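You operate a simulated robot arm through the tools that you are given. There is no shell and no other tool.

Carry out the task below with a simulated robot arm. There is one attempt and no reset: what you move stays moved.

## Task
Put things in order on the top of the dining table. At the end: the green apple stands where the red sweet jar (marked "MINTS") stood; the red sweet jar from the top of the dining table is on the white plate; the beige egg from the top of the dining table stands on top of the pink wax iron; the green cordial bottle stands where the green apple stood; whatever was shut is shut again. Leave all else as you found it, and nothing knocked over. Set down upright: sweet jar.

It is judged by the outcome, as a careful person would: the job done as asked, and still so three seconds after it is handed in. It fails if anything else is knocked over, pushed out of place, dropped, spilled or broken.

## Robot
A 6-joint arm with a two-finger parallel gripper, fixed in place. Base frame: the origin is at the foot of the arm, x ahead of it, y to its left, z up; the work surface is at about z = 0. Units: m, degrees, N and s.
With the tool pointing down near the work surface it reaches from about 0.18 to 0.46 m from the base axis. Its first joint turns from -70.0 to 70.0 degrees. Payload 1.9 kg.
The TCP is the grasp point between the finger pads, 0.023 m short of the fingertips. In the tool frame z runs along the fingers and y along their closing line. The gripper opens to 0.094 m. The fingers are 0.038 m wide and 0.01 m thick; the gripper's body (0.054 by 0.096 m) begins 0.039 m behind the TCP.
Orientation is that of the tool frame in the base frame, as a unit quaternion [x, y, z, w]. With the fingers straight down and closing along the base's y, the tool's x points along the base's -x, its y along +y and its z along -z.

## Interface
- The arm moves only by the tool play_rows. Its argument "series" is a list of rows, each a list of 3 entries, a list of its own where there are three numbers: the shift along the tool's x, y, z in m, then the turn, a rotation vector about the tool's x, y, z in degrees, then the gripper command, from -1 (fully open) to 1 (shut), values between in proportion. In form: [[[tx, ty, tz], [wx, wy, wz], gripper], ...]. A call has 1 to 20 rows; each row shifts and turns the commanded pose from where the row before left it, along the tool's axes as they then stand. A row lasts 0.2 s, in which the tool goes at most 0.05 m and 8.6 degrees; a call with a longer step from one row to the next is refused whole, and so is a gripper value outside its range. Where a pose cannot be reached the arm comes as near as it can. A force on the tool above 40 N (or 10 N above the force at the start of the call, whichever is more), or a blocked arm, ends the call early, and 0.2 s more pass. Each finger travels about 0.108 m/s and halts on what it meets, pressing with about 28 N; the grip force reading is that of the motor and also rises with nothing between the fingers. The clock runs only during rows and for 0.2 s after the last one: add rows that do not move to give the fingers time. The reply holds the time, the measured pose of the TCP, the force on the tool along the base axes, the opening and the grip force, in the units named above and with some noise, with the torque about the TCP (base axes, N m) and any sound that the robot's microphone picked up, and new pictures: "show" is both (left out), scene, wrist or none.
- Cameras (640 x 400 px; columns grow to the right, rows downward): "scene" is fixed at [0.0635, 0.3173, 0.4286]; the picture's right is [-0.70, -0.71, 0.00], its down [-0.38, 0.38, -0.84] and it looks along [0.60, -0.59, -0.54] (base axes); focal length 214 px, centre (320, 200). "wrist" rides on the gripper at [0.086, 0.016, -0.074] in the tool frame; the picture's right is [-0.18, 0.98, 0.00], its down [-0.58, -0.11, -0.81] and it looks along [-0.79, -0.15, 0.59] (tool axes); focal length 243 px, centre (320, 200). There is no depth. A picture from a camera that has moved, and an enlarged one, comes with that camera's place and axes in the base frame and with its lens.
- inspect(camera, box): a new picture of the part [left, top, right, bottom] of that camera's present view, enlarged. It takes no simulated time.
- finish_job(): hands the job in; it is judged then, once.

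Places have to be worked out from the pictures, the camera data and where the tool is seen. Open the gripper and draw the arm clear of the work before you hand the job in, unless the task says otherwise.

The tools are called as name(argument=value, ...) on one line, values as JSON. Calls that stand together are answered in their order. play_rows: Moves the arm, as the interface text tells. Its arguments: {"type":"object","properties":{"series":{"type":"array","items":{"type":"array"}},"show":{"type":"string","enum":["both","scene","wrist","none"]}},"required":["series"]} The other tools are called the same way: inspect (camera, box) takes an enlarged picture of a part of a camera's view; finish_job () hands the job in.

At the start:

```text
time_s: 0.0
tcp_pos: [0.2148, 0.1673, 0.3186]
ee_rot: [0.0, 1.0, 0.001, 0.0]
wrist_force: [0.2, 0.2, 0.7]
wrist_torque: [0.02, -0.02, 0.0]
gripper_width: 0.094
finger_force: 0.1
```

scene: 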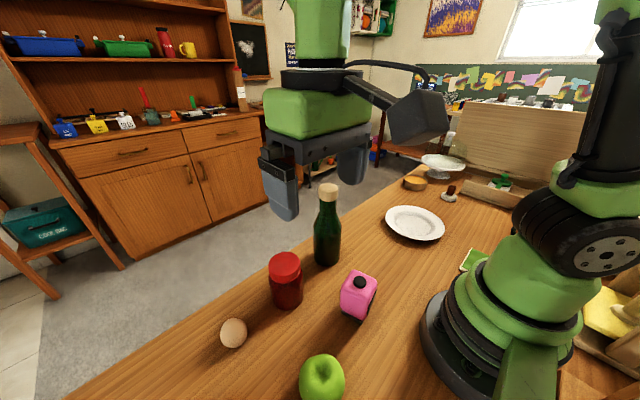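
wrist: 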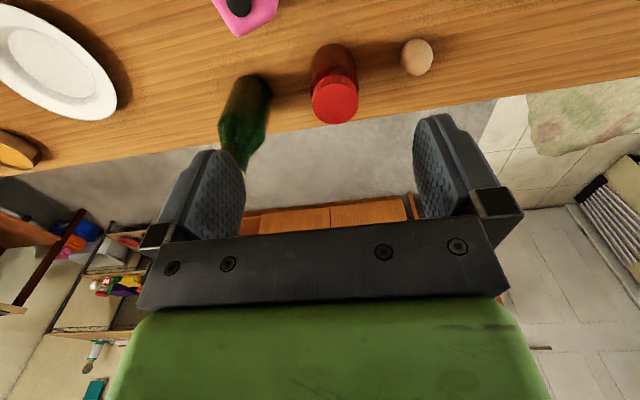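

I'll take enlarged views of the table first, to place each object before I move anything.

inspect(camera="scene", box=[200, 230, 400, 400])

inspect(camera="scene", box=[360, 130, 640, 300])

inspect(camera="wrist", box=[180, 0, 460, 150])

```text
2.35 times, centred on (300, 315) of scene
camera zoom: at [0.0635, 0.3173, 0.4286], right [-0.7, -0.71, 0.0], down [-0.38, 0.38, -0.84], along [0.6, -0.59, -0.54], focal length 505 px, centre (367, -71)
```

zoom: 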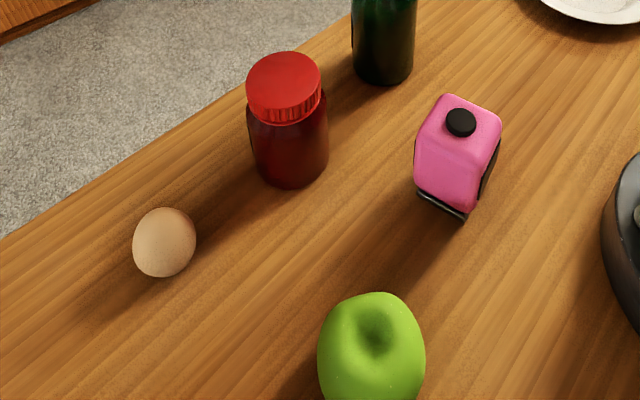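

```text
2.29 times, centred on (500, 215) of scene
camera zoom: at [0.0635, 0.3173, 0.4286], right [-0.7, -0.71, 0.0], down [-0.38, 0.38, -0.84], along [0.6, -0.59, -0.54], focal length 490 px, centre (-91, 166)
```

zoom: 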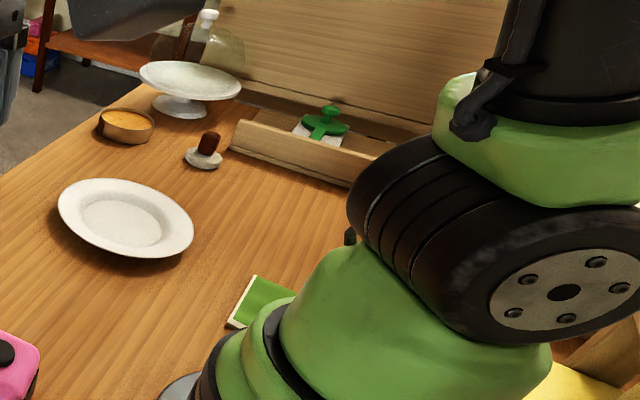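

```text
2.29 times, centred on (320, 75) of wrist
camera zoom: at [0.1285, 0.1833, 0.3919], right [0.18, 0.98, 0.0], down [0.58, -0.11, 0.81], along [0.79, -0.15, -0.59], focal length 555 px, centre (320, 486)
```

zoom: 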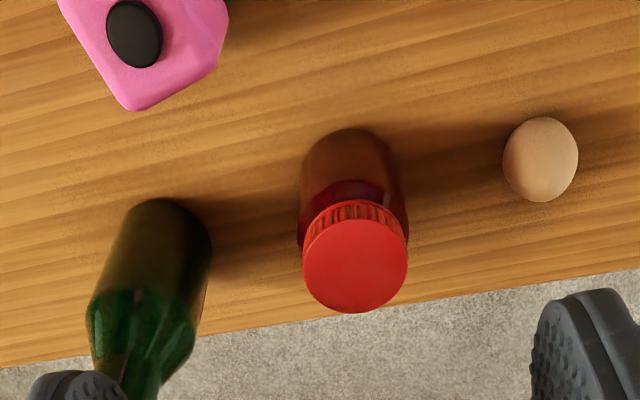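

The jar stands near (0.31, 0.17) and is about 0.095 m tall. I place the egg near (0.31, 0.29), the bottle near (0.33, 0.02), the apple near (0.15, 0.23), the iron near (0.19, 0.09) and the plate near (0.23, -0.27). I'll move the wrist camera over the iron, staying high, to see its top properly.

play_rows(series=[[[0.008, -0.026, 0.01], [0, 0, 0], -1], [[0.008, -0.026, 0.01], [0, 0, 0], -1], [[0.008, -0.026, 0.01], [0, 0, 0], -1], [[0, 0, 0], [0, 0, -8.3], -1], [[0, 0, 0], [0, 0, -8.3], -1], [[0, 0, 0], [0, 0, -8.3], -1], [[0, 0, 0], [0, 0, 0], -1]])

```text
time_s: 1.6
tcp_pos: [0.1916, 0.0892, 0.2876]
ee_rot: [-0.216, 0.976, 0.002, 0.002]
wrist_force: [0.0, 0.4, 0.7]
wrist_torque: [0.0, 0.01, 0.01]
gripper_width: 0.0941
finger_force: 0.0
camera wrist: at [0.1057, 0.0671, 0.3616], right [-0.25, 0.97, 0.0], down [0.57, 0.15, 0.81], along [0.78, 0.2, -0.59], focal length 243 px, centre (320, 200)
```

scene: 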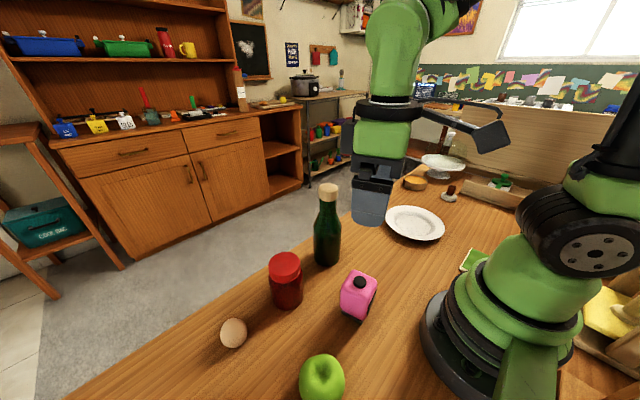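
wrist: 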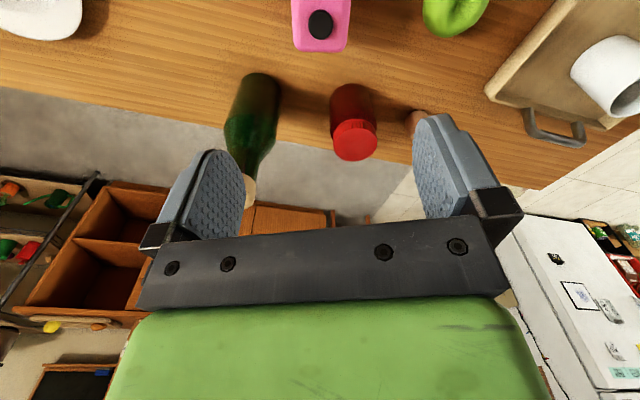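

The iron and the edge of the apple now show at the top of the wrist view, and there is a tray with a mug beyond the apple. I'll zoom in on that area.

inspect(camera="wrist", box=[260, 0, 380, 75])

inspect(camera="scene", box=[310, 250, 406, 310])

inspect(camera="wrist", box=[200, 0, 520, 200])

```text
5.33 times, centred on (320, 38) of wrist
camera zoom: at [0.1057, 0.0671, 0.3616], right [-0.25, 0.97, 0.0], down [0.57, 0.15, 0.81], along [0.78, 0.2, -0.59], focal length 1294 px, centre (320, 1067)
```

zoom: 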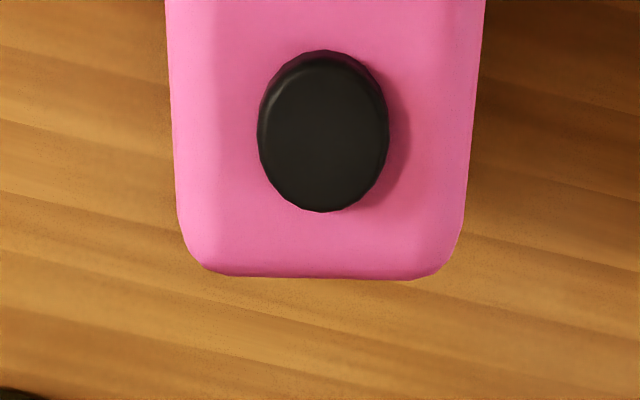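

```text
6.67 times, centred on (358, 280) of scene
camera zoom: at [0.0635, 0.3173, 0.4286], right [-0.7, -0.71, 0.0], down [-0.38, 0.38, -0.84], along [0.6, -0.59, -0.54], focal length 1430 px, centre (67, -333)
```

zoom: 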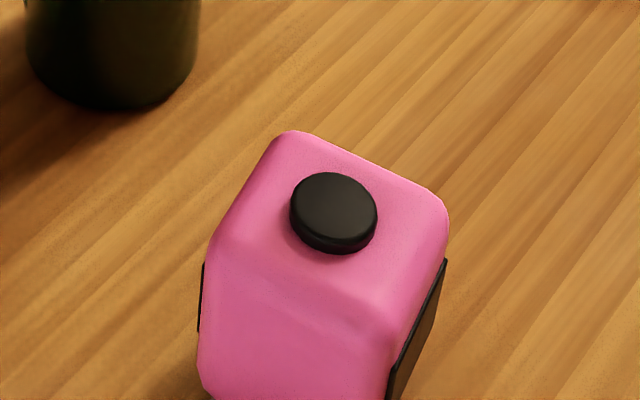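

```text
2.00 times, centred on (360, 100) of wrist
camera zoom: at [0.1057, 0.0671, 0.3616], right [-0.25, 0.97, 0.0], down [0.57, 0.15, 0.81], along [0.78, 0.2, -0.59], focal length 485 px, centre (240, 400)
```

zoom: 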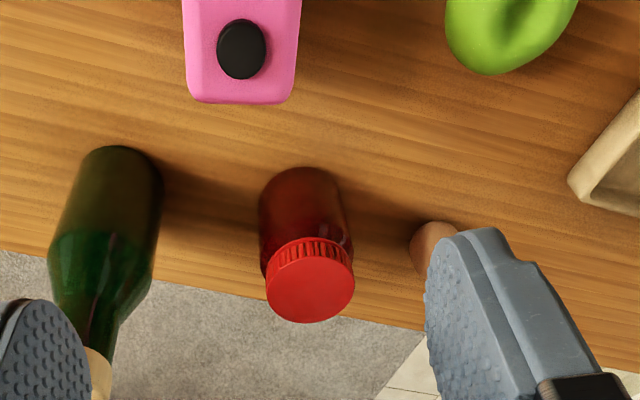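

The iron's top is flat pink with a small black disc knob about 23 mm wide. Next I'll move to where the wrist camera can see the apple, the egg and the iron from the base side.

play_rows(series=[[[0.008, 0.0377, 0.003], [0, 0, 0], -1], [[0.008, 0.0377, 0.003], [0, 0, 0], -1], [[0.008, 0.0377, 0.003], [0, 0, 0], -1], [[0, 0, 0], [0, 0, -7.75], -1], [[0, 0, 0], [0, 0, -7.75], -1], [[0, 0, 0], [0, 0, -7.75], -1], [[0, 0, 0], [0, 0, -7.75], -1], [[0, 0, 0], [0, 0, 0], -1]])

```text
time_s: 3.4
tcp_pos: [0.1196, 0.1808, 0.2773]
ee_rot: [-0.469, 0.883, 0.001, 0.0]
wrist_force: [-0.2, 0.4, 0.1]
wrist_torque: [0.0, -0.01, 0.03]
gripper_width: 0.0941
finger_force: 0.1
camera wrist: at [0.0598, 0.1191, 0.3532], right [-0.71, 0.7, 0.0], down [0.41, 0.42, 0.81], along [0.57, 0.58, -0.59], focal length 243 px, centre (320, 200)
```

scene: 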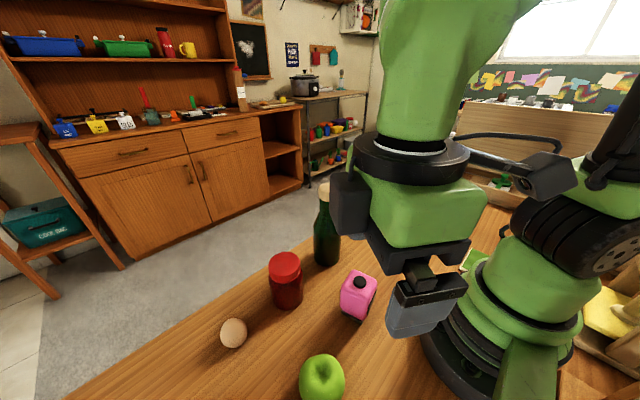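
wrist: 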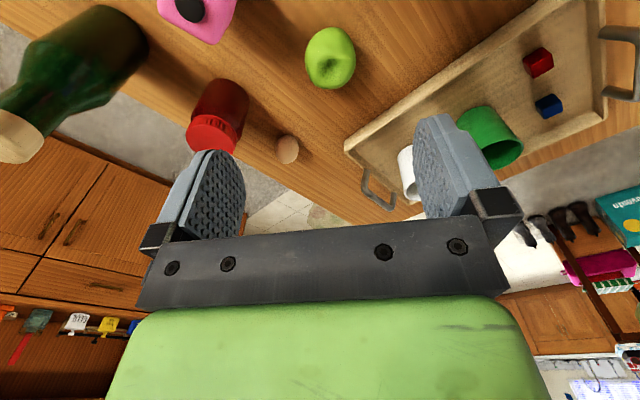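

Both the apple and the tray are in view now. I'll zoom in for measurements.

inspect(camera="wrist", box=[160, 0, 480, 200])

inspect(camera="wrist", box=[270, 0, 430, 100])

inspect(camera="scene", box=[240, 300, 400, 400])

```text
2.00 times, centred on (320, 100) of wrist
camera zoom: at [0.0598, 0.1191, 0.3532], right [-0.71, 0.7, 0.0], down [0.41, 0.42, 0.81], along [0.57, 0.58, -0.59], focal length 485 px, centre (320, 400)
```

zoom: 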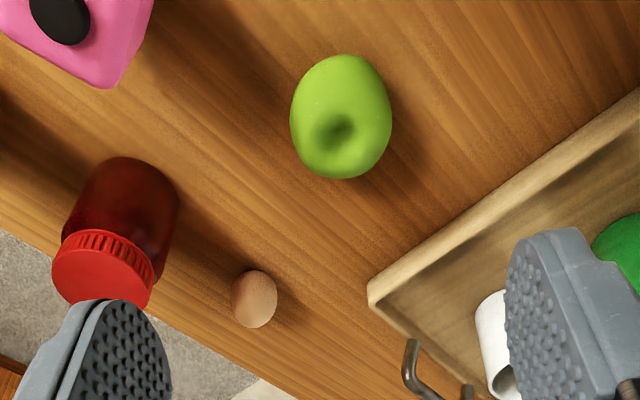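

```text
4.00 times, centred on (350, 50) of wrist
camera zoom: at [0.0598, 0.1191, 0.3532], right [-0.71, 0.7, 0.0], down [0.41, 0.42, 0.81], along [0.57, 0.58, -0.59], focal length 970 px, centre (200, 800)
```

zoom: 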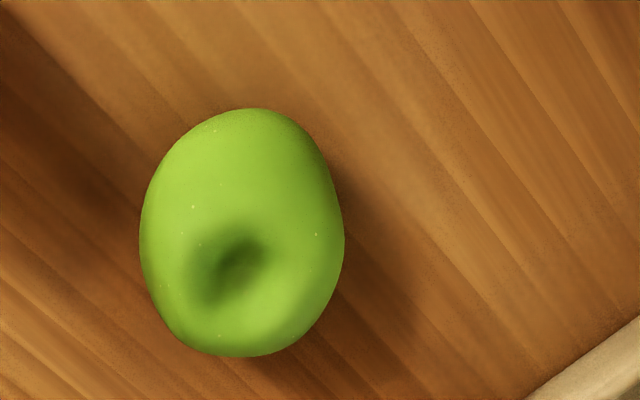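

```text
4.00 times, centred on (320, 350) of scene
camera zoom: at [0.0635, 0.3173, 0.4286], right [-0.7, -0.71, 0.0], down [-0.38, 0.38, -0.84], along [0.6, -0.59, -0.54], focal length 858 px, centre (320, -400)
```

zoom: 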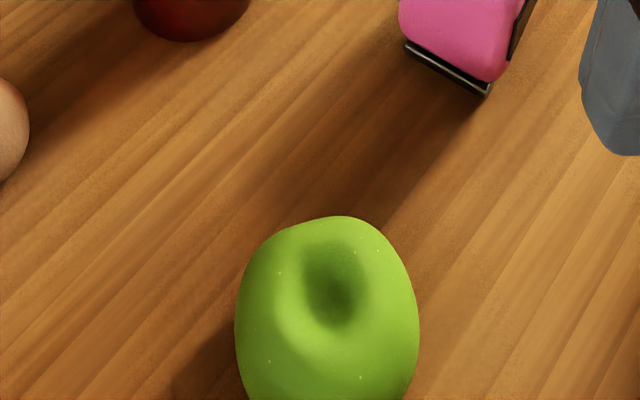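

I refined the apple to about (0.150, 0.229), the egg to (0.311, 0.291), the jar to (0.311, 0.168) and the iron's knob top to (0.19, 0.092, 0.096). Next I'll turn back and hover above the jar.

play_rows(series=[[[0, 0, 0], [0, 0, 7.75], -1], [[0, 0, 0], [0, 0, 7.75], -1], [[0, 0, 0], [0, 0, 7.75], -1], [[0, 0, 0], [0, 0, 7.75], -1], [[-0.0337, -0.0183, 0.0154], [0, 0, 0], -1], [[-0.0337, -0.0183, 0.0154], [0, 0, 0], -1], [[-0.0337, -0.0183, 0.0154], [0, 0, 0], -1], [[-0.0337, -0.0183, 0.0154], [0, 0, 0], -1], [[-0.0337, -0.0183, 0.0154], [0, 0, 0], -1], [[0, 0, 0], [0, 0, 0], -1]])

```text
time_s: 5.6
tcp_pos: [0.3124, 0.1698, 0.2006]
ee_rot: [-0.216, 0.976, 0.0, 0.0]
wrist_force: [-0.1, 0.2, -0.6]
wrist_torque: [0.0, 0.02, 0.02]
gripper_width: 0.0941
finger_force: 0.1
camera wrist: at [0.2277, 0.1475, 0.275], right [-0.25, 0.97, 0.0], down [0.57, 0.14, 0.81], along [0.78, 0.2, -0.59], focal length 243 px, centre (320, 200)
```

scene: 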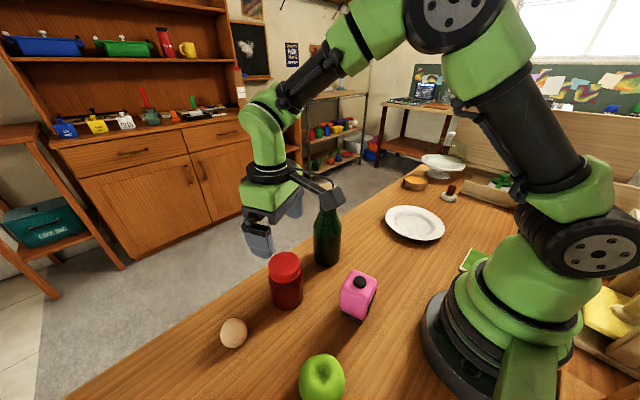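
wrist: 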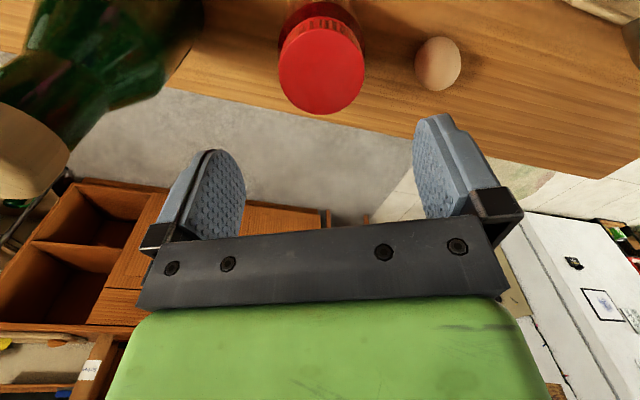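

The jar is centred between the fingers, its lid at about (0.309, 0.169) in this view. I'll lower around it in steps with the fingers open and watch the force.

play_rows(series=[[[0.003, 0, 0.03], [0, 0, 0], -1], [[0, 0, 0.03], [0, 0, 0], -1], [[0, 0, 0.02], [0, 0, 0], -1], [[0, 0, 0], [0, 0, 0], -1]])

```text
time_s: 6.6
tcp_pos: [0.3097, 0.1673, 0.1201]
ee_rot: [-0.216, 0.976, 0.0, 0.0]
wrist_force: [0.0, 0.5, -0.4]
wrist_torque: [0.0, 0.0, 0.0]
gripper_width: 0.0938
finger_force: 0.1
camera wrist: at [0.2246, 0.1461, 0.1953], right [-0.25, 0.97, 0.0], down [0.57, 0.14, 0.81], along [0.78, 0.2, -0.59], focal length 243 px, centre (320, 200)
```

scene: 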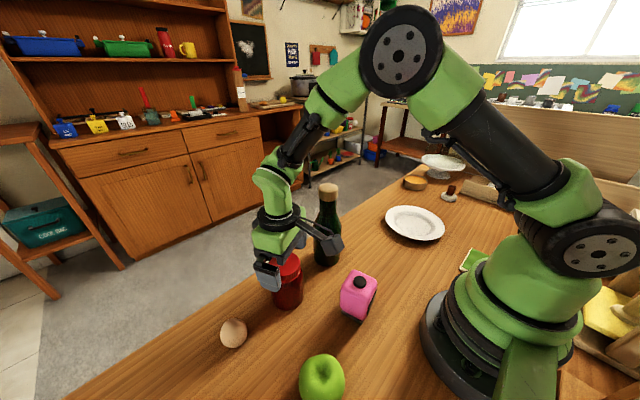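
wrist: 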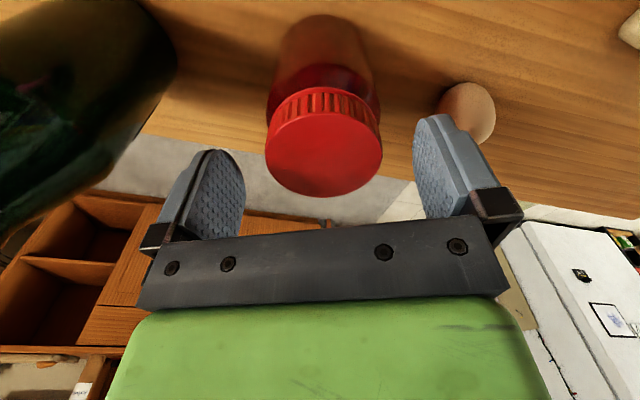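

Lid and fingers are aligned to within about 2 mm. I'll lower to grasp height, z about 0.064, and close on the jar's body.

play_rows(series=[[[-0.002, 0.002, 0.019], [0, 0, 0], -1], [[0, 0, 0.019], [0, 0, 0], -1], [[0, 0, 0.018], [0, 0, 0], -1], [[0, 0, 0], [0, 0, 0], -1]])

```text
time_s: 7.6
tcp_pos: [0.3108, 0.1714, 0.0658]
ee_rot: [-0.216, 0.976, 0.001, 0.002]
wrist_force: [-1.3, 0.0, 10.1]
wrist_torque: [-0.09, -0.04, -0.01]
gripper_width: 0.0941
finger_force: 0.0
camera wrist: at [0.2264, 0.15, 0.1407], right [-0.25, 0.97, 0.0], down [0.57, 0.14, 0.81], along [0.78, 0.2, -0.59], focal length 243 px, centre (320, 200)
```

scene: 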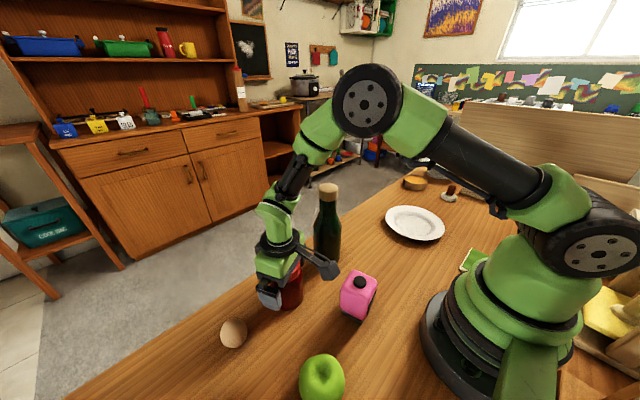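
wrist: 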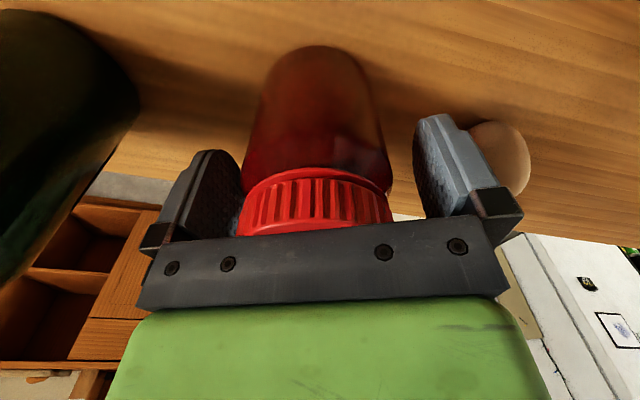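

The 10 N upward force means the gripper's palm touched the lid, so the jar is about 0.104 m tall. I'll back up 5 mm and close on the body.

play_rows(series=[[[0, 0, -0.005], [0, 0, 0], -1], [[0, 0, 0], [0, 0, 0], -1], [[0, 0, 0], [0, 0, 0], 1], [[0, 0, 0], [0, 0, 0], 1], [[0, 0, 0], [0, 0, 0], 1], [[0, 0, 0], [0, 0, 0], 1]])

```text
time_s: 9.0
tcp_pos: [0.3107, 0.172, 0.0716]
ee_rot: [-0.216, 0.977, 0.001, 0.0]
wrist_force: [0.2, 1.3, 0.6]
wrist_torque: [-0.09, 0.0, 0.01]
gripper_width: 0.0643
finger_force: 27.7
camera wrist: at [0.2258, 0.1501, 0.1451], right [-0.25, 0.97, 0.0], down [0.57, 0.14, 0.81], along [0.78, 0.2, -0.59], focal length 243 px, centre (320, 200)
```

scene: 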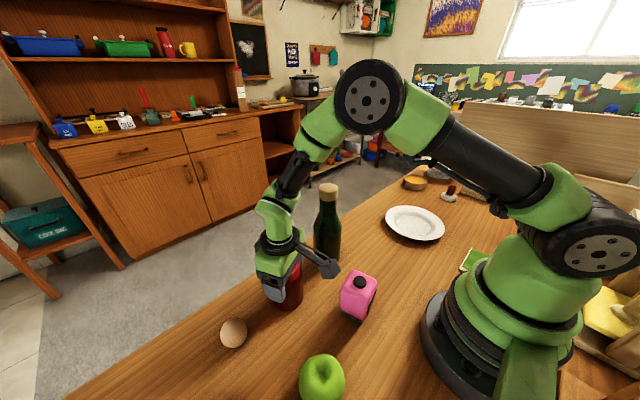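
wrist: 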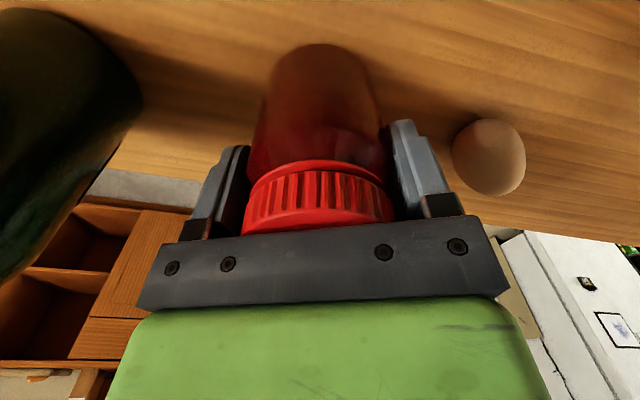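

The jar is gripped at a width of 64 mm, with the TCP at (0.311, 0.172), which I take as the spot where the jar stood. I'll lift it straight up, well above the bottle.

play_rows(series=[[[0, 0, -0.02], [0, 0, 0], 1], [[0, 0, -0.035], [0, 0, 0], 1], [[0, 0, -0.04], [0, 0, 0], 1], [[0, 0, -0.04], [0, 0, 0], 1], [[0, 0, -0.04], [0, 0, 0], 1], [[0, 0, -0.04], [0, 0, 0], 1], [[0, 0, -0.03], [0, 0, 0], 1], [[0, 0, 0], [0, 0, 0], 1]])

```text
time_s: 10.8
tcp_pos: [0.3103, 0.1711, 0.3143]
ee_rot: [-0.216, 0.976, 0.001, 0.0]
wrist_force: [-0.1, -0.5, -1.5]
wrist_torque: [-0.02, -0.05, 0.02]
gripper_width: 0.0628
finger_force: 28.2
camera wrist: at [0.2259, 0.1491, 0.3895], right [-0.25, 0.97, 0.0], down [0.57, 0.14, 0.81], along [0.78, 0.2, -0.59], focal length 243 px, centre (320, 200)
```

scene: 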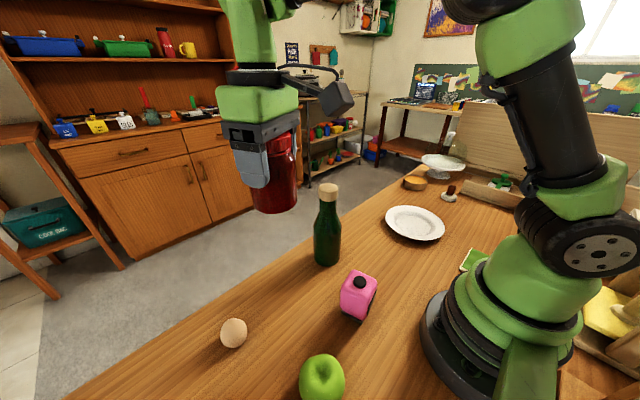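
wrist: 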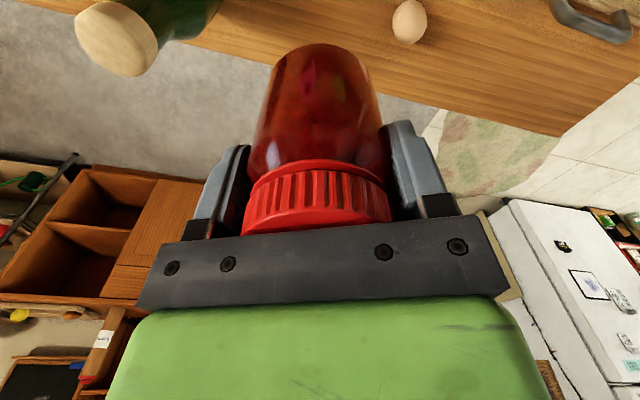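

The jar is held upright and clear of everything, its bottom at about z = 0.24. I'll carry it toward the plate, passing above and behind the bottle and turning the wrist part-way.

play_rows(series=[[[0.0218, -0.0322, 0], [0, 0, 0], 1], [[0.0218, -0.0322, 0], [0, 0, 0], 1], [[0.0218, -0.0322, 0], [0, 0, 0], 1], [[0.0218, -0.0322, 0], [0, 0, 0], 1], [[0.0218, -0.0322, 0], [0, 0, 0], 1], [[0, 0, 0], [0, 0, 7.5], 1], [[0, 0, 0], [0, 0, 7.5], 1], [[0, 0, 0], [0, 0, 7.5], 1], [[0, 0, 0], [0, 0, 7.5], 1], [[0.009, -0.03, 0], [0, 0, 0], 1], [[0.009, -0.03, 0], [0, 0, 0], 1], [[0.009, -0.03, 0], [0, 0, 0], 1], [[0.009, -0.03, 0], [0, 0, 0], 1], [[0.009, -0.03, 0], [0, 0, 0], 1], [[0, 0, 0], [0, 0, 8], 1], [[0, 0, 0], [0, 0, 8], 1], [[0, 0, 0], [0, 0, 8], 1], [[0, 0, 0], [0, 0, 8], 1], [[0, 0, 0], [0, 0, 8], 1], [[0, 0, 0], [0, 0, 0], 1]])

```text
time_s: 15.0
tcp_pos: [0.2212, -0.1672, 0.3147]
ee_rot: [0.384, 0.923, 0.002, 0.0]
wrist_force: [-0.5, -0.2, -1.8]
wrist_torque: [-0.02, 0.0, 0.03]
gripper_width: 0.0629
finger_force: 28.0
camera wrist: at [0.1726, -0.0937, 0.3895], right [0.83, 0.56, 0.0], down [0.33, -0.49, 0.81], along [0.45, -0.67, -0.59], focal length 243 px, centre (320, 200)
```

scene: 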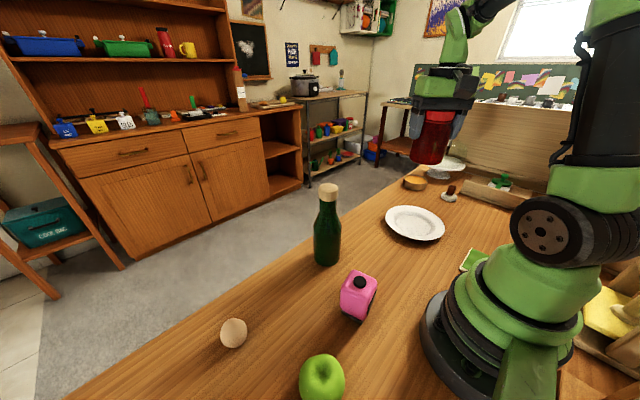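
wrist: 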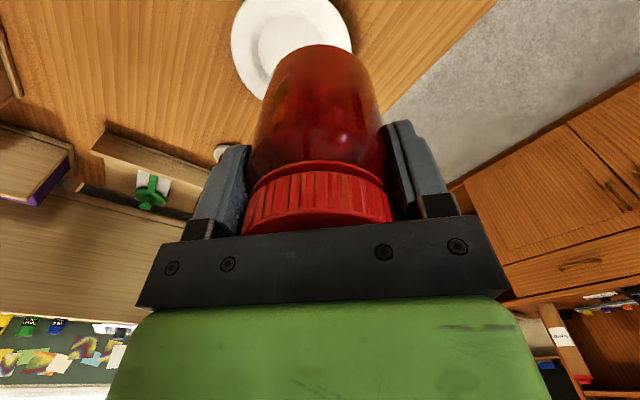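

The plate is in view ahead of the jar. I'll zoom both views to measure its centre.

inspect(camera="wrist", box=[190, 0, 390, 125])

inspect(camera="scene", box=[360, 180, 480, 255])

```text
3.20 times, centred on (290, 62) of wrist
camera zoom: at [0.1726, -0.0937, 0.3895], right [0.83, 0.56, 0.0], down [0.33, -0.49, 0.81], along [0.45, -0.67, -0.59], focal length 776 px, centre (416, 640)
```

zoom: 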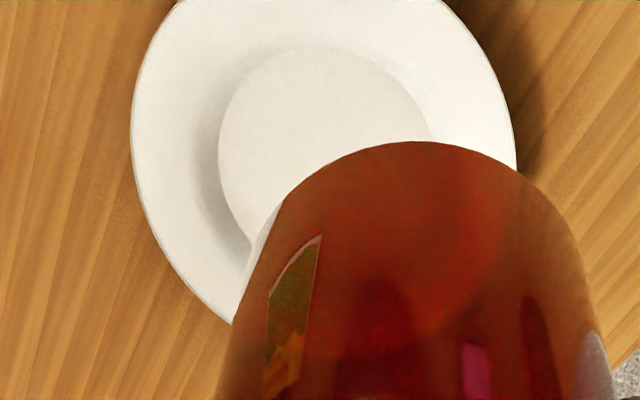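

```text
5.33 times, centred on (420, 218) of scene
camera zoom: at [0.0635, 0.3173, 0.4286], right [-0.7, -0.71, 0.0], down [-0.38, 0.38, -0.84], along [0.6, -0.59, -0.54], focal length 1144 px, centre (-213, 107)
```

zoom: 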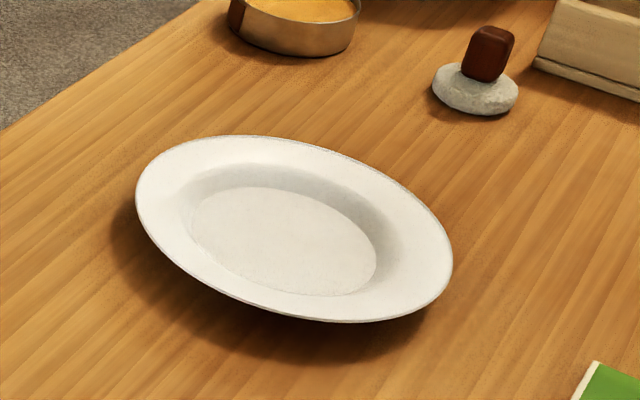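

I put the plate's centre near (0.2245, -0.242). I'll move above it and lower part-way, then check again.

play_rows(series=[[[-0.0185, -0.0168, 0], [0, 0, 0], 1], [[-0.0185, -0.0168, 0], [0, 0, 0], 1], [[-0.0185, -0.0168, 0], [0, 0, 0], 1], [[0, 0, 0.035], [0, 0, 0], 1], [[0, 0, 0.035], [0, 0, 0], 1], [[0, 0, 0.035], [0, 0, 0], 1], [[0, 0, 0.03], [0, 0, 0], 1], [[0, 0, 0], [0, 0, 0], 1]])

```text
time_s: 16.8
tcp_pos: [0.2261, -0.2421, 0.1794]
ee_rot: [0.383, 0.924, 0.001, 0.0]
wrist_force: [0.0, -0.7, -2.9]
wrist_torque: [0.0, 0.01, 0.02]
gripper_width: 0.0626
finger_force: 28.2
camera wrist: at [0.1771, -0.1694, 0.2548], right [0.83, 0.56, 0.0], down [0.33, -0.49, 0.8], along [0.45, -0.66, -0.59], focal length 243 px, centre (320, 200)
```

scene: 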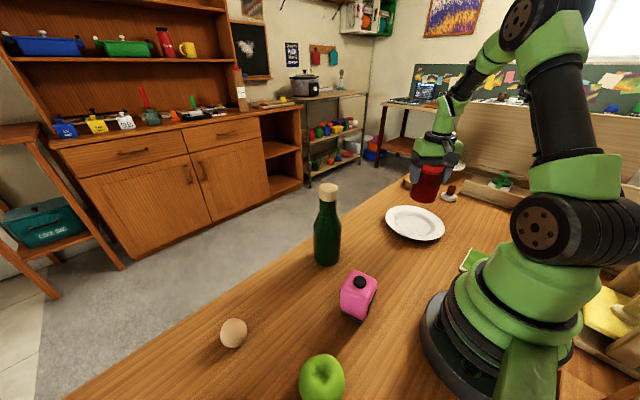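
wrist: 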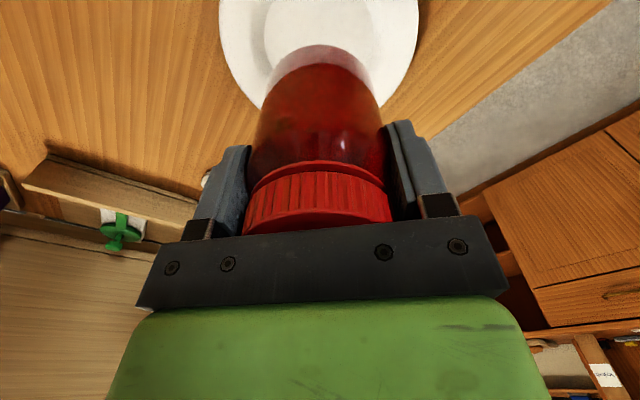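

The plate is centred left-to-right under the jar. I'll lower to about 2–3 cm above the plate and check.

play_rows(series=[[[0, 0, 0.025], [0, 0, 0], 1], [[0, 0, 0.025], [0, 0, 0], 1], [[0, 0, 0.02], [0, 0, 0], 1], [[0, 0, 0.0], [0, 0, 0], 1]])

inspect(camera="scene", box=[360, 160, 480, 255])

```text
time_s: 17.8
tcp_pos: [0.2256, -0.2422, 0.1083]
ee_rot: [0.384, 0.923, 0.002, -0.001]
wrist_force: [-0.1, 0.2, -2.6]
wrist_torque: [-0.03, -0.02, 0.04]
gripper_width: 0.0624
finger_force: 28.0
camera wrist: at [0.1775, -0.1687, 0.1836], right [0.83, 0.56, 0.0], down [0.33, -0.49, 0.8], along [0.45, -0.66, -0.59], focal length 243 px, centre (320, 200)
```

scene: 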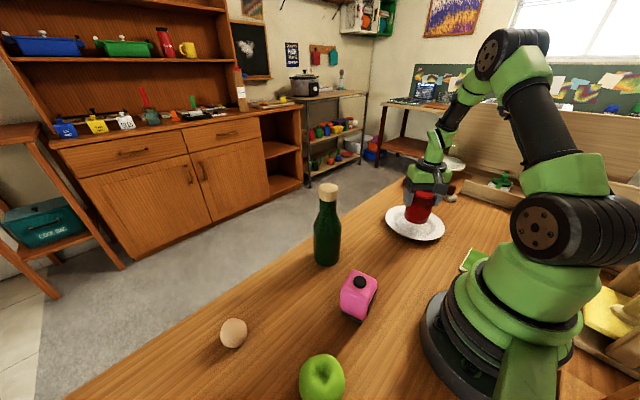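
wrist: 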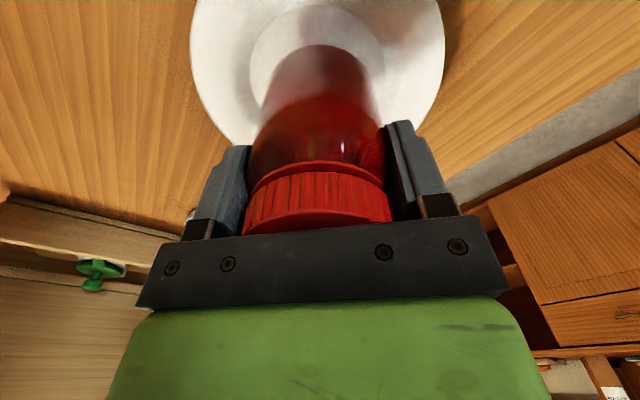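

```text
4.21 times, centred on (420, 208) of scene
camera zoom: at [0.0635, 0.3173, 0.4286], right [-0.7, -0.71, 0.0], down [-0.38, 0.38, -0.84], along [0.6, -0.59, -0.54], focal length 903 px, centre (-101, 168)
```

zoom: 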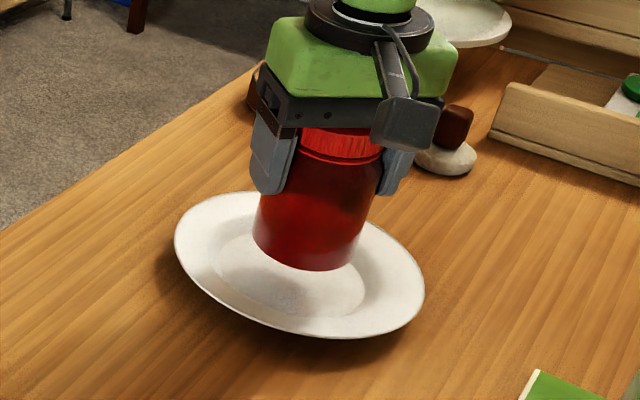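

The jar is about 3 cm above the plate's flat middle and centred to within a few mm. I'll lower gently in small steps and watch for contact.

play_rows(series=[[[0, 0, 0.01], [0, 0, 0], 1], [[0, 0, 0.008], [0, 0, 0], 1], [[0, 0, 0.004], [0, 0, 0], 1], [[0, 0, 0.0], [0, 0, 0], 1]], show="scene")

inspect(camera="scene", box=[360, 160, 480, 255])

```text
time_s: 18.8
tcp_pos: [0.225, -0.2407, 0.0866]
ee_rot: [0.384, 0.924, 0.001, 0.0]
wrist_force: [0.3, -0.4, -2.9]
wrist_torque: [0.03, 0.0, 0.0]
gripper_width: 0.0625
finger_force: 28.0
```

scene: 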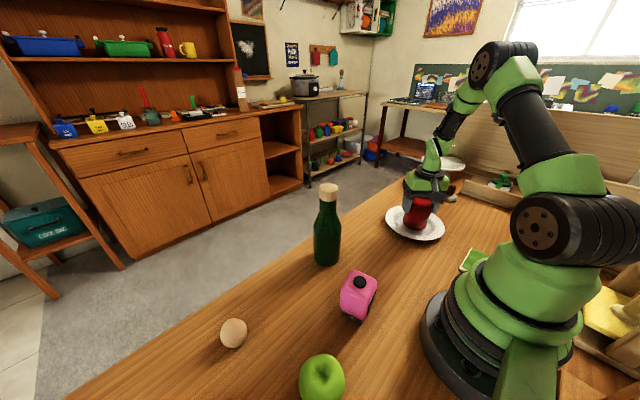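

```text
4.21 times, centred on (420, 208) of scene
camera zoom: at [0.0635, 0.3173, 0.4286], right [-0.7, -0.71, 0.0], down [-0.38, 0.38, -0.84], along [0.6, -0.59, -0.54], focal length 903 px, centre (-101, 168)
```

zoom: 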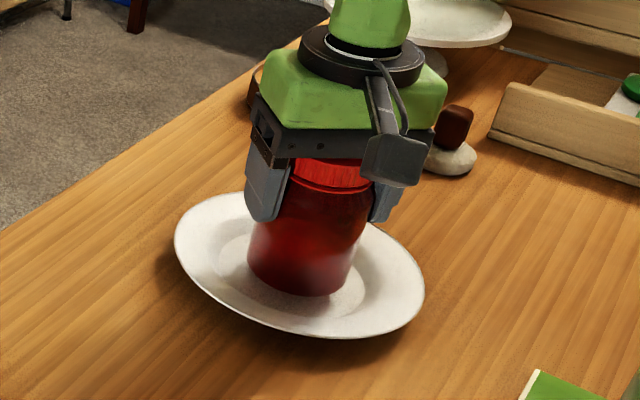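

The jar is still about 1 cm above the flat and a few mm toward the near edge. I'll shift it slightly outward, then lower in 3 mm steps.

play_rows(series=[[[-0.005, 0.003, 0], [0, 0, 0], 1], [[0, 0, 0.004], [0, 0, 0], 1], [[0, 0, 0.0], [0, 0, 0], 1]], show="none")

play_rows(series=[[[0, 0, 0.003], [0, 0, 0], 1], [[0, 0, 0.0], [0, 0, 0], 1]], show="none")

```text
time_s: 19.6
tcp_pos: [0.2312, -0.242, 0.0824]
ee_rot: [0.383, 0.924, 0.001, -0.001]
wrist_force: [0.1, 0.0, -1.5]
wrist_torque: [-0.02, 0.01, 0.04]
gripper_width: 0.0627
finger_force: 28.8
```

```text
time_s: 20.2
tcp_pos: [0.2308, -0.242, 0.0798]
ee_rot: [0.383, 0.924, 0.0, 0.0]
wrist_force: [0.2, -0.6, -2.9]
wrist_torque: [0.02, 0.0, -0.03]
gripper_width: 0.0627
finger_force: 28.0
```

There's no contact yet, so I'll keep lowering in small steps.

play_rows(series=[[[0, 0, 0.002], [0, 0, 0], 1], [[0, 0, 0.0], [0, 0, 0], 1]], show="none")

inspect(camera="scene", box=[360, 160, 480, 255])

```text
time_s: 20.8
tcp_pos: [0.2305, -0.2425, 0.079]
ee_rot: [0.384, 0.923, 0.002, -0.001]
wrist_force: [-0.1, -1.2, -2.4]
wrist_torque: [0.02, 0.04, 0.02]
gripper_width: 0.0627
finger_force: 28.5
```

```text
4.21 times, centred on (420, 208) of scene
camera zoom: at [0.0635, 0.3173, 0.4286], right [-0.7, -0.71, 0.0], down [-0.38, 0.38, -0.84], along [0.6, -0.59, -0.54], focal length 903 px, centre (-101, 168)
```

zoom: 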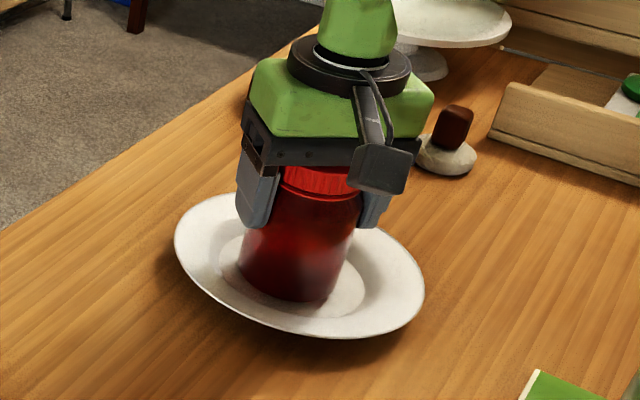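

The jar is now well centred over the flat, just above it. I'll keep lowering 2 mm at a time.

play_rows(series=[[[0, 0, 0.002], [0, 0, 0], 1], [[0, 0, 0.0], [0, 0, 0], 1]], show="none")

play_rows(series=[[[0, 0, 0.002], [0, 0, 0], 1], [[0, 0, 0.0], [0, 0, 0], 1]], show="none")

```text
time_s: 21.4
tcp_pos: [0.2304, -0.2441, 0.0752]
ee_rot: [0.383, 0.924, 0.001, 0.0]
wrist_force: [0.4, -0.2, -2.1]
wrist_torque: [0.02, 0.05, 0.03]
gripper_width: 0.0626
finger_force: 28.1
```

```text
time_s: 22.0
tcp_pos: [0.2321, -0.2423, 0.0741]
ee_rot: [0.383, 0.924, 0.001, 0.001]
wrist_force: [-0.5, -1.6, 20.9]
wrist_torque: [-0.24, 0.07, -0.04]
gripper_width: 0.0627
finger_force: 28.2
```

It touched down, with 21 N now on the plate. I'll back off about 1 mm to relieve that, then open the fingers.

play_rows(series=[[[0, 0, -0.0012], [0, 0, 0], 1], [[0, 0, 0], [0, 0, 0], 1]], show="none")

```text
time_s: 22.6
tcp_pos: [0.2302, -0.2425, 0.0745]
ee_rot: [0.383, 0.924, 0.001, -0.001]
wrist_force: [2.5, -1.4, 6.0]
wrist_torque: [-0.31, -0.28, 0.06]
gripper_width: 0.0628
finger_force: 28.3
```

The force is down to 6 N, so the jar is resting lightly on the plate. I'll open the fingers.

play_rows(series=[[[0, 0, 0], [0, 0, 0], 0.1], [[0, 0, 0], [0, 0, 0], -0.4], [[0, 0, 0], [0, 0, 0], -1], [[0, 0, 0], [0, 0, 0], -1], [[0, 0, 0], [0, 0, 0], -1]])

```text
time_s: 23.8
tcp_pos: [0.2301, -0.2427, 0.074]
ee_rot: [0.384, 0.923, 0.001, 0.0]
wrist_force: [-0.8, -0.1, 0.7]
wrist_torque: [-0.03, 0.0, 0.02]
gripper_width: 0.0937
finger_force: 0.1
camera wrist: at [0.1816, -0.1693, 0.1498], right [0.83, 0.56, 0.0], down [0.33, -0.49, 0.81], along [0.45, -0.66, -0.59], focal length 243 px, centre (320, 200)
```

scene: 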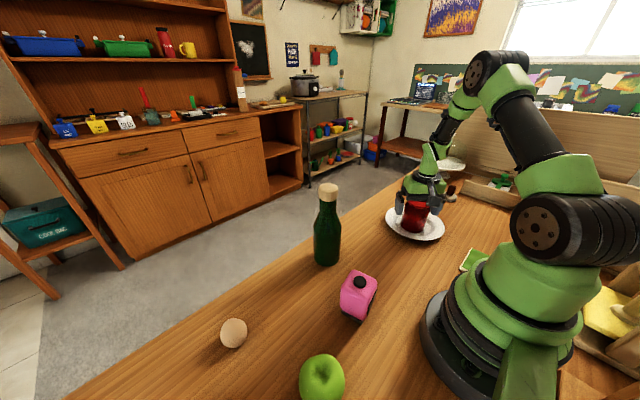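
wrist: 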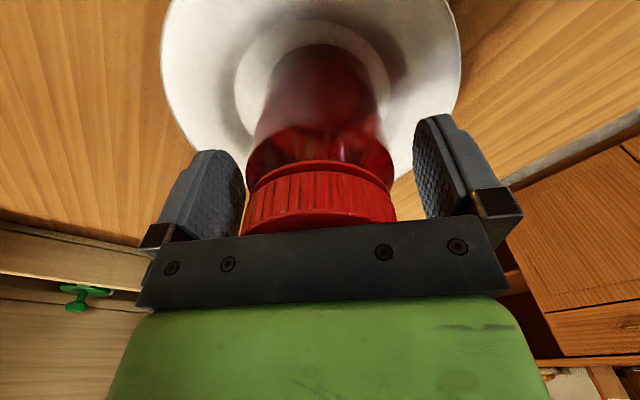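

The jar is standing on the plate. I'll rise straight up, then swing back toward the apple at a safe height.

play_rows(series=[[[0, 0, -0.02], [0, 0, 0], -1], [[0, 0, -0.04], [0, 0, 0], -1], [[0, 0, -0.04], [0, 0, 0], -1], [[0, 0, -0.04], [0, 0, 0], -1], [[0, 0, -0.04], [0, 0, 0], -1], [[0, 0, -0.04], [0, 0, 0], -1], [[0.0273, 0.0328, 0], [0, 0, 0], -1], [[0.0273, 0.0328, 0], [0, 0, 0], -1], [[0.0273, 0.0328, 0], [0, 0, 0], -1], [[0.0273, 0.0328, 0], [0, 0, 0], -1], [[0.0273, 0.0328, 0], [0, 0, 0], -1], [[0, 0, 0], [0, 0, -8.4], -1], [[0, 0, 0], [0, 0, -8.4], -1], [[0, 0, 0], [0, 0, -8.4], -1], [[0, 0, 0], [0, 0, -8.4], -1], [[0, 0, 0], [0, 0, -8.4], -1], [[0, 0, 0], [0, 0, -8.4], -1], [[0, 0, 0], [0, 0, -8.4], -1], [[0, 0, 0], [0, 0, -8.4], -1], [[0, 0, 0], [0, 0, 0], -1]])

inspect(camera="scene", box=[360, 160, 480, 255])

```text
time_s: 28.0
tcp_pos: [0.2501, -0.0301, 0.296]
ee_rot: [-0.193, 0.981, 0.0, 0.001]
wrist_force: [0.3, -0.4, -0.4]
wrist_torque: [0.01, 0.04, -0.01]
gripper_width: 0.0944
finger_force: 0.1
camera wrist: at [0.1645, -0.0483, 0.3705], right [-0.2, 0.98, 0.0], down [0.58, 0.12, 0.81], along [0.79, 0.16, -0.59], focal length 243 px, centre (320, 200)
```

scene: 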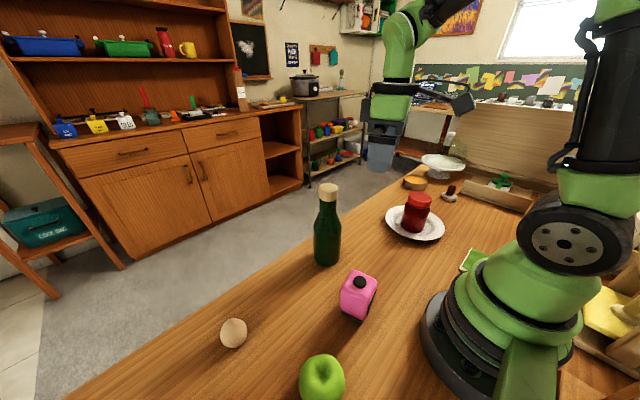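
wrist: 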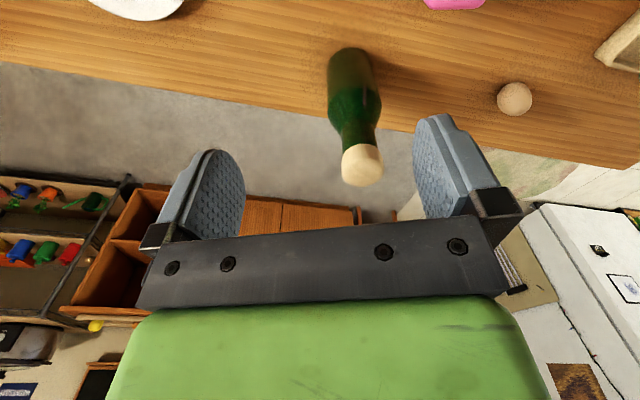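

```text
4.21 times, centred on (420, 208) of scene
camera zoom: at [0.0635, 0.3173, 0.4286], right [-0.7, -0.71, 0.0], down [-0.38, 0.38, -0.84], along [0.6, -0.59, -0.54], focal length 903 px, centre (-101, 168)
```

zoom: 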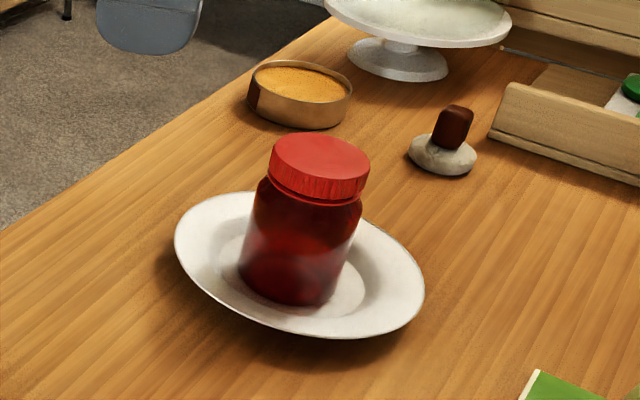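

The jar stands upright on the plate and the plate hasn't moved. Before going on, I'll use this clear wrist view to measure the bottle.

inspect(camera="wrist", box=[280, 20, 440, 200])

inspect(camera="scene", box=[280, 170, 380, 280])

```text
2.22 times, centred on (360, 110) of wrist
camera zoom: at [0.1645, -0.0483, 0.3705], right [-0.2, 0.98, 0.0], down [0.58, 0.12, 0.81], along [0.79, 0.16, -0.59], focal length 539 px, centre (231, 400)
```

zoom: 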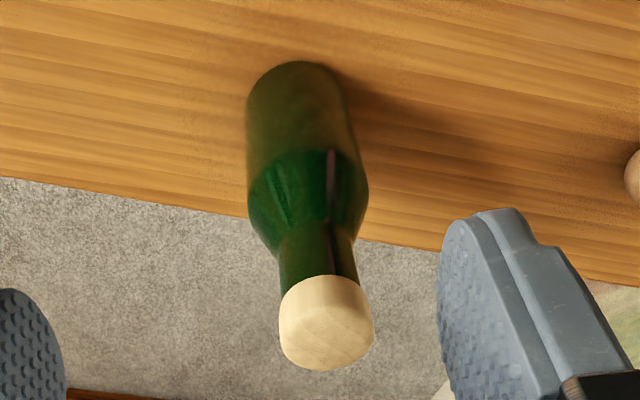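

```text
3.64 times, centred on (330, 225) of scene
camera zoom: at [0.0635, 0.3173, 0.4286], right [-0.7, -0.71, 0.0], down [-0.38, 0.38, -0.84], along [0.6, -0.59, -0.54], focal length 780 px, centre (284, 109)
```

zoom: 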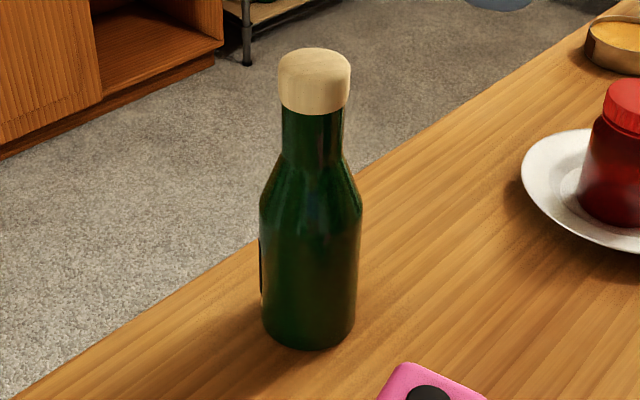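

The bottle is about 0.206 m tall at (0.330, 0.031), with a cork about 42 mm across. I'll now move to hover above the apple at about (0.150, 0.229).

play_rows(series=[[[0, 0, 0], [0, 0, -8.4], -1], [[0, 0, 0], [0, 0, -8.4], -1], [[0, 0, 0], [0, 0, -8.4], -1], [[0, 0, 0], [0, 0, -8.4], -1], [[-0.0226, 0.0326, 0.0], [0, 0, 0], -1], [[-0.0226, 0.0326, 0.0], [0, 0, 0], -1], [[-0.0226, 0.0326, 0.0], [0, 0, 0], -1], [[-0.0226, 0.0326, 0.01], [0, 0, 0], -1], [[-0.0226, 0.0326, 0.02], [0, 0, 0], -1], [[-0.0226, 0.0326, 0.02], [0, 0, 0], -1], [[-0.0226, 0.0326, 0.02], [0, 0, 0], -1], [[0, 0, 0.02], [0, 0, 0], -1], [[0, 0, 0], [0, 0, 0], -1]])

```text
time_s: 30.8
tcp_pos: [0.1521, 0.2299, 0.2081]
ee_rot: [-0.467, 0.884, 0.001, 0.001]
wrist_force: [0.3, -0.9, -0.5]
wrist_torque: [0.02, -0.01, -0.01]
gripper_width: 0.0939
finger_force: 0.0
camera wrist: at [0.0898, 0.1689, 0.283], right [-0.71, 0.71, 0.0], down [0.42, 0.42, 0.81], along [0.57, 0.57, -0.59], focal length 243 px, centre (320, 200)
```

scene: 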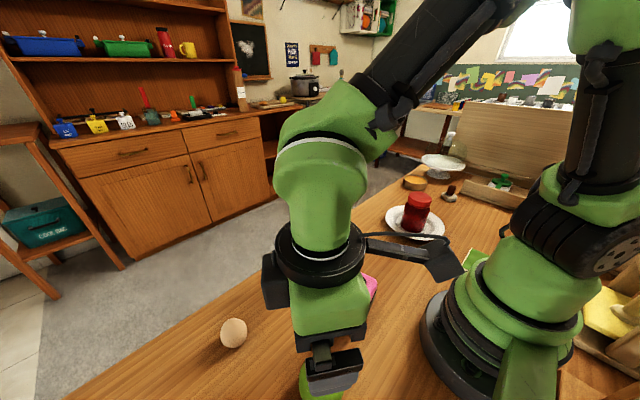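
wrist: 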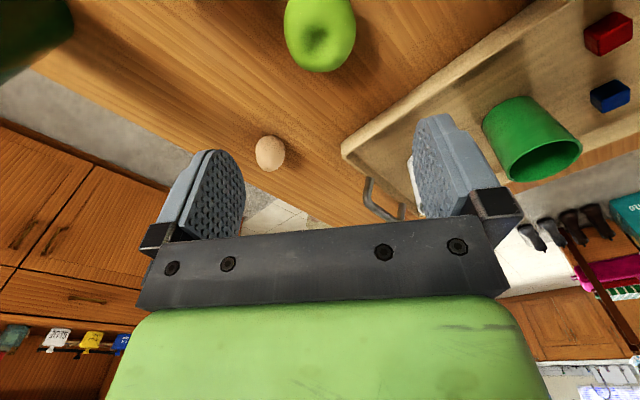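

The apple is centred horizontally between the fingers. I'll lower part-way and look again.

play_rows(series=[[[0, 0, 0.03], [0, 0, 0], -1], [[0, 0, 0.03], [0, 0, 0], -1], [[0, 0, 0.025], [0, 0, 0], -1], [[0, 0, 0], [0, 0, 0], -1]])

inspect(camera="wrist", box=[220, 0, 420, 200])

```text
time_s: 31.8
tcp_pos: [0.1508, 0.2305, 0.122]
ee_rot: [-0.467, 0.884, 0.001, 0.001]
wrist_force: [-1.1, -0.1, -0.6]
wrist_torque: [0.01, 0.03, -0.02]
gripper_width: 0.094
finger_force: 0.1
camera wrist: at [0.0896, 0.1678, 0.197], right [-0.71, 0.71, 0.0], down [0.42, 0.42, 0.81], along [0.57, 0.57, -0.59], focal length 243 px, centre (320, 200)
```

scene: 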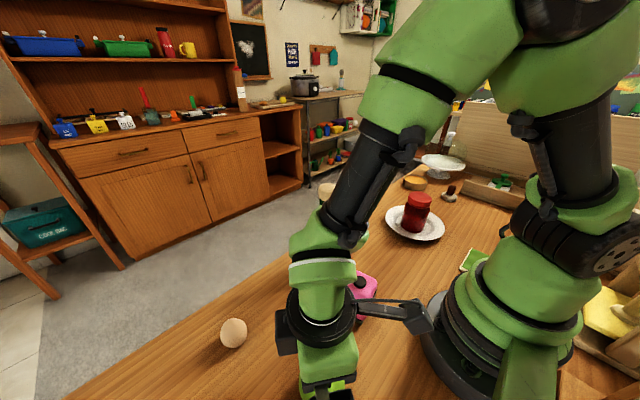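
wrist: 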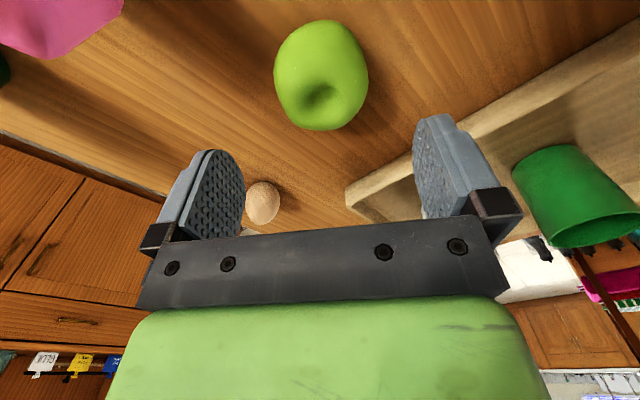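

```text
2.00 times, centred on (320, 100) of wrist
camera zoom: at [0.0896, 0.1678, 0.197], right [-0.71, 0.71, 0.0], down [0.42, 0.42, 0.81], along [0.57, 0.57, -0.59], focal length 485 px, centre (320, 400)
```

zoom: 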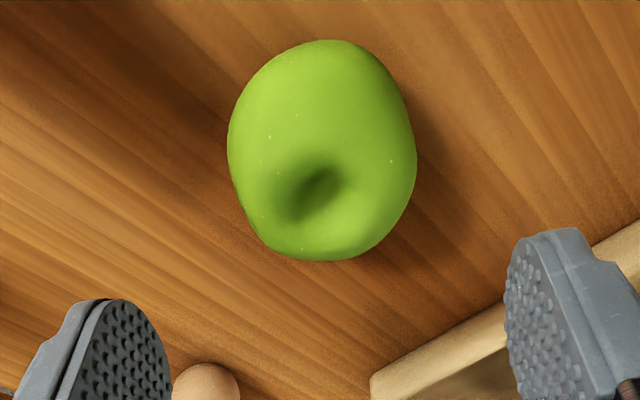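

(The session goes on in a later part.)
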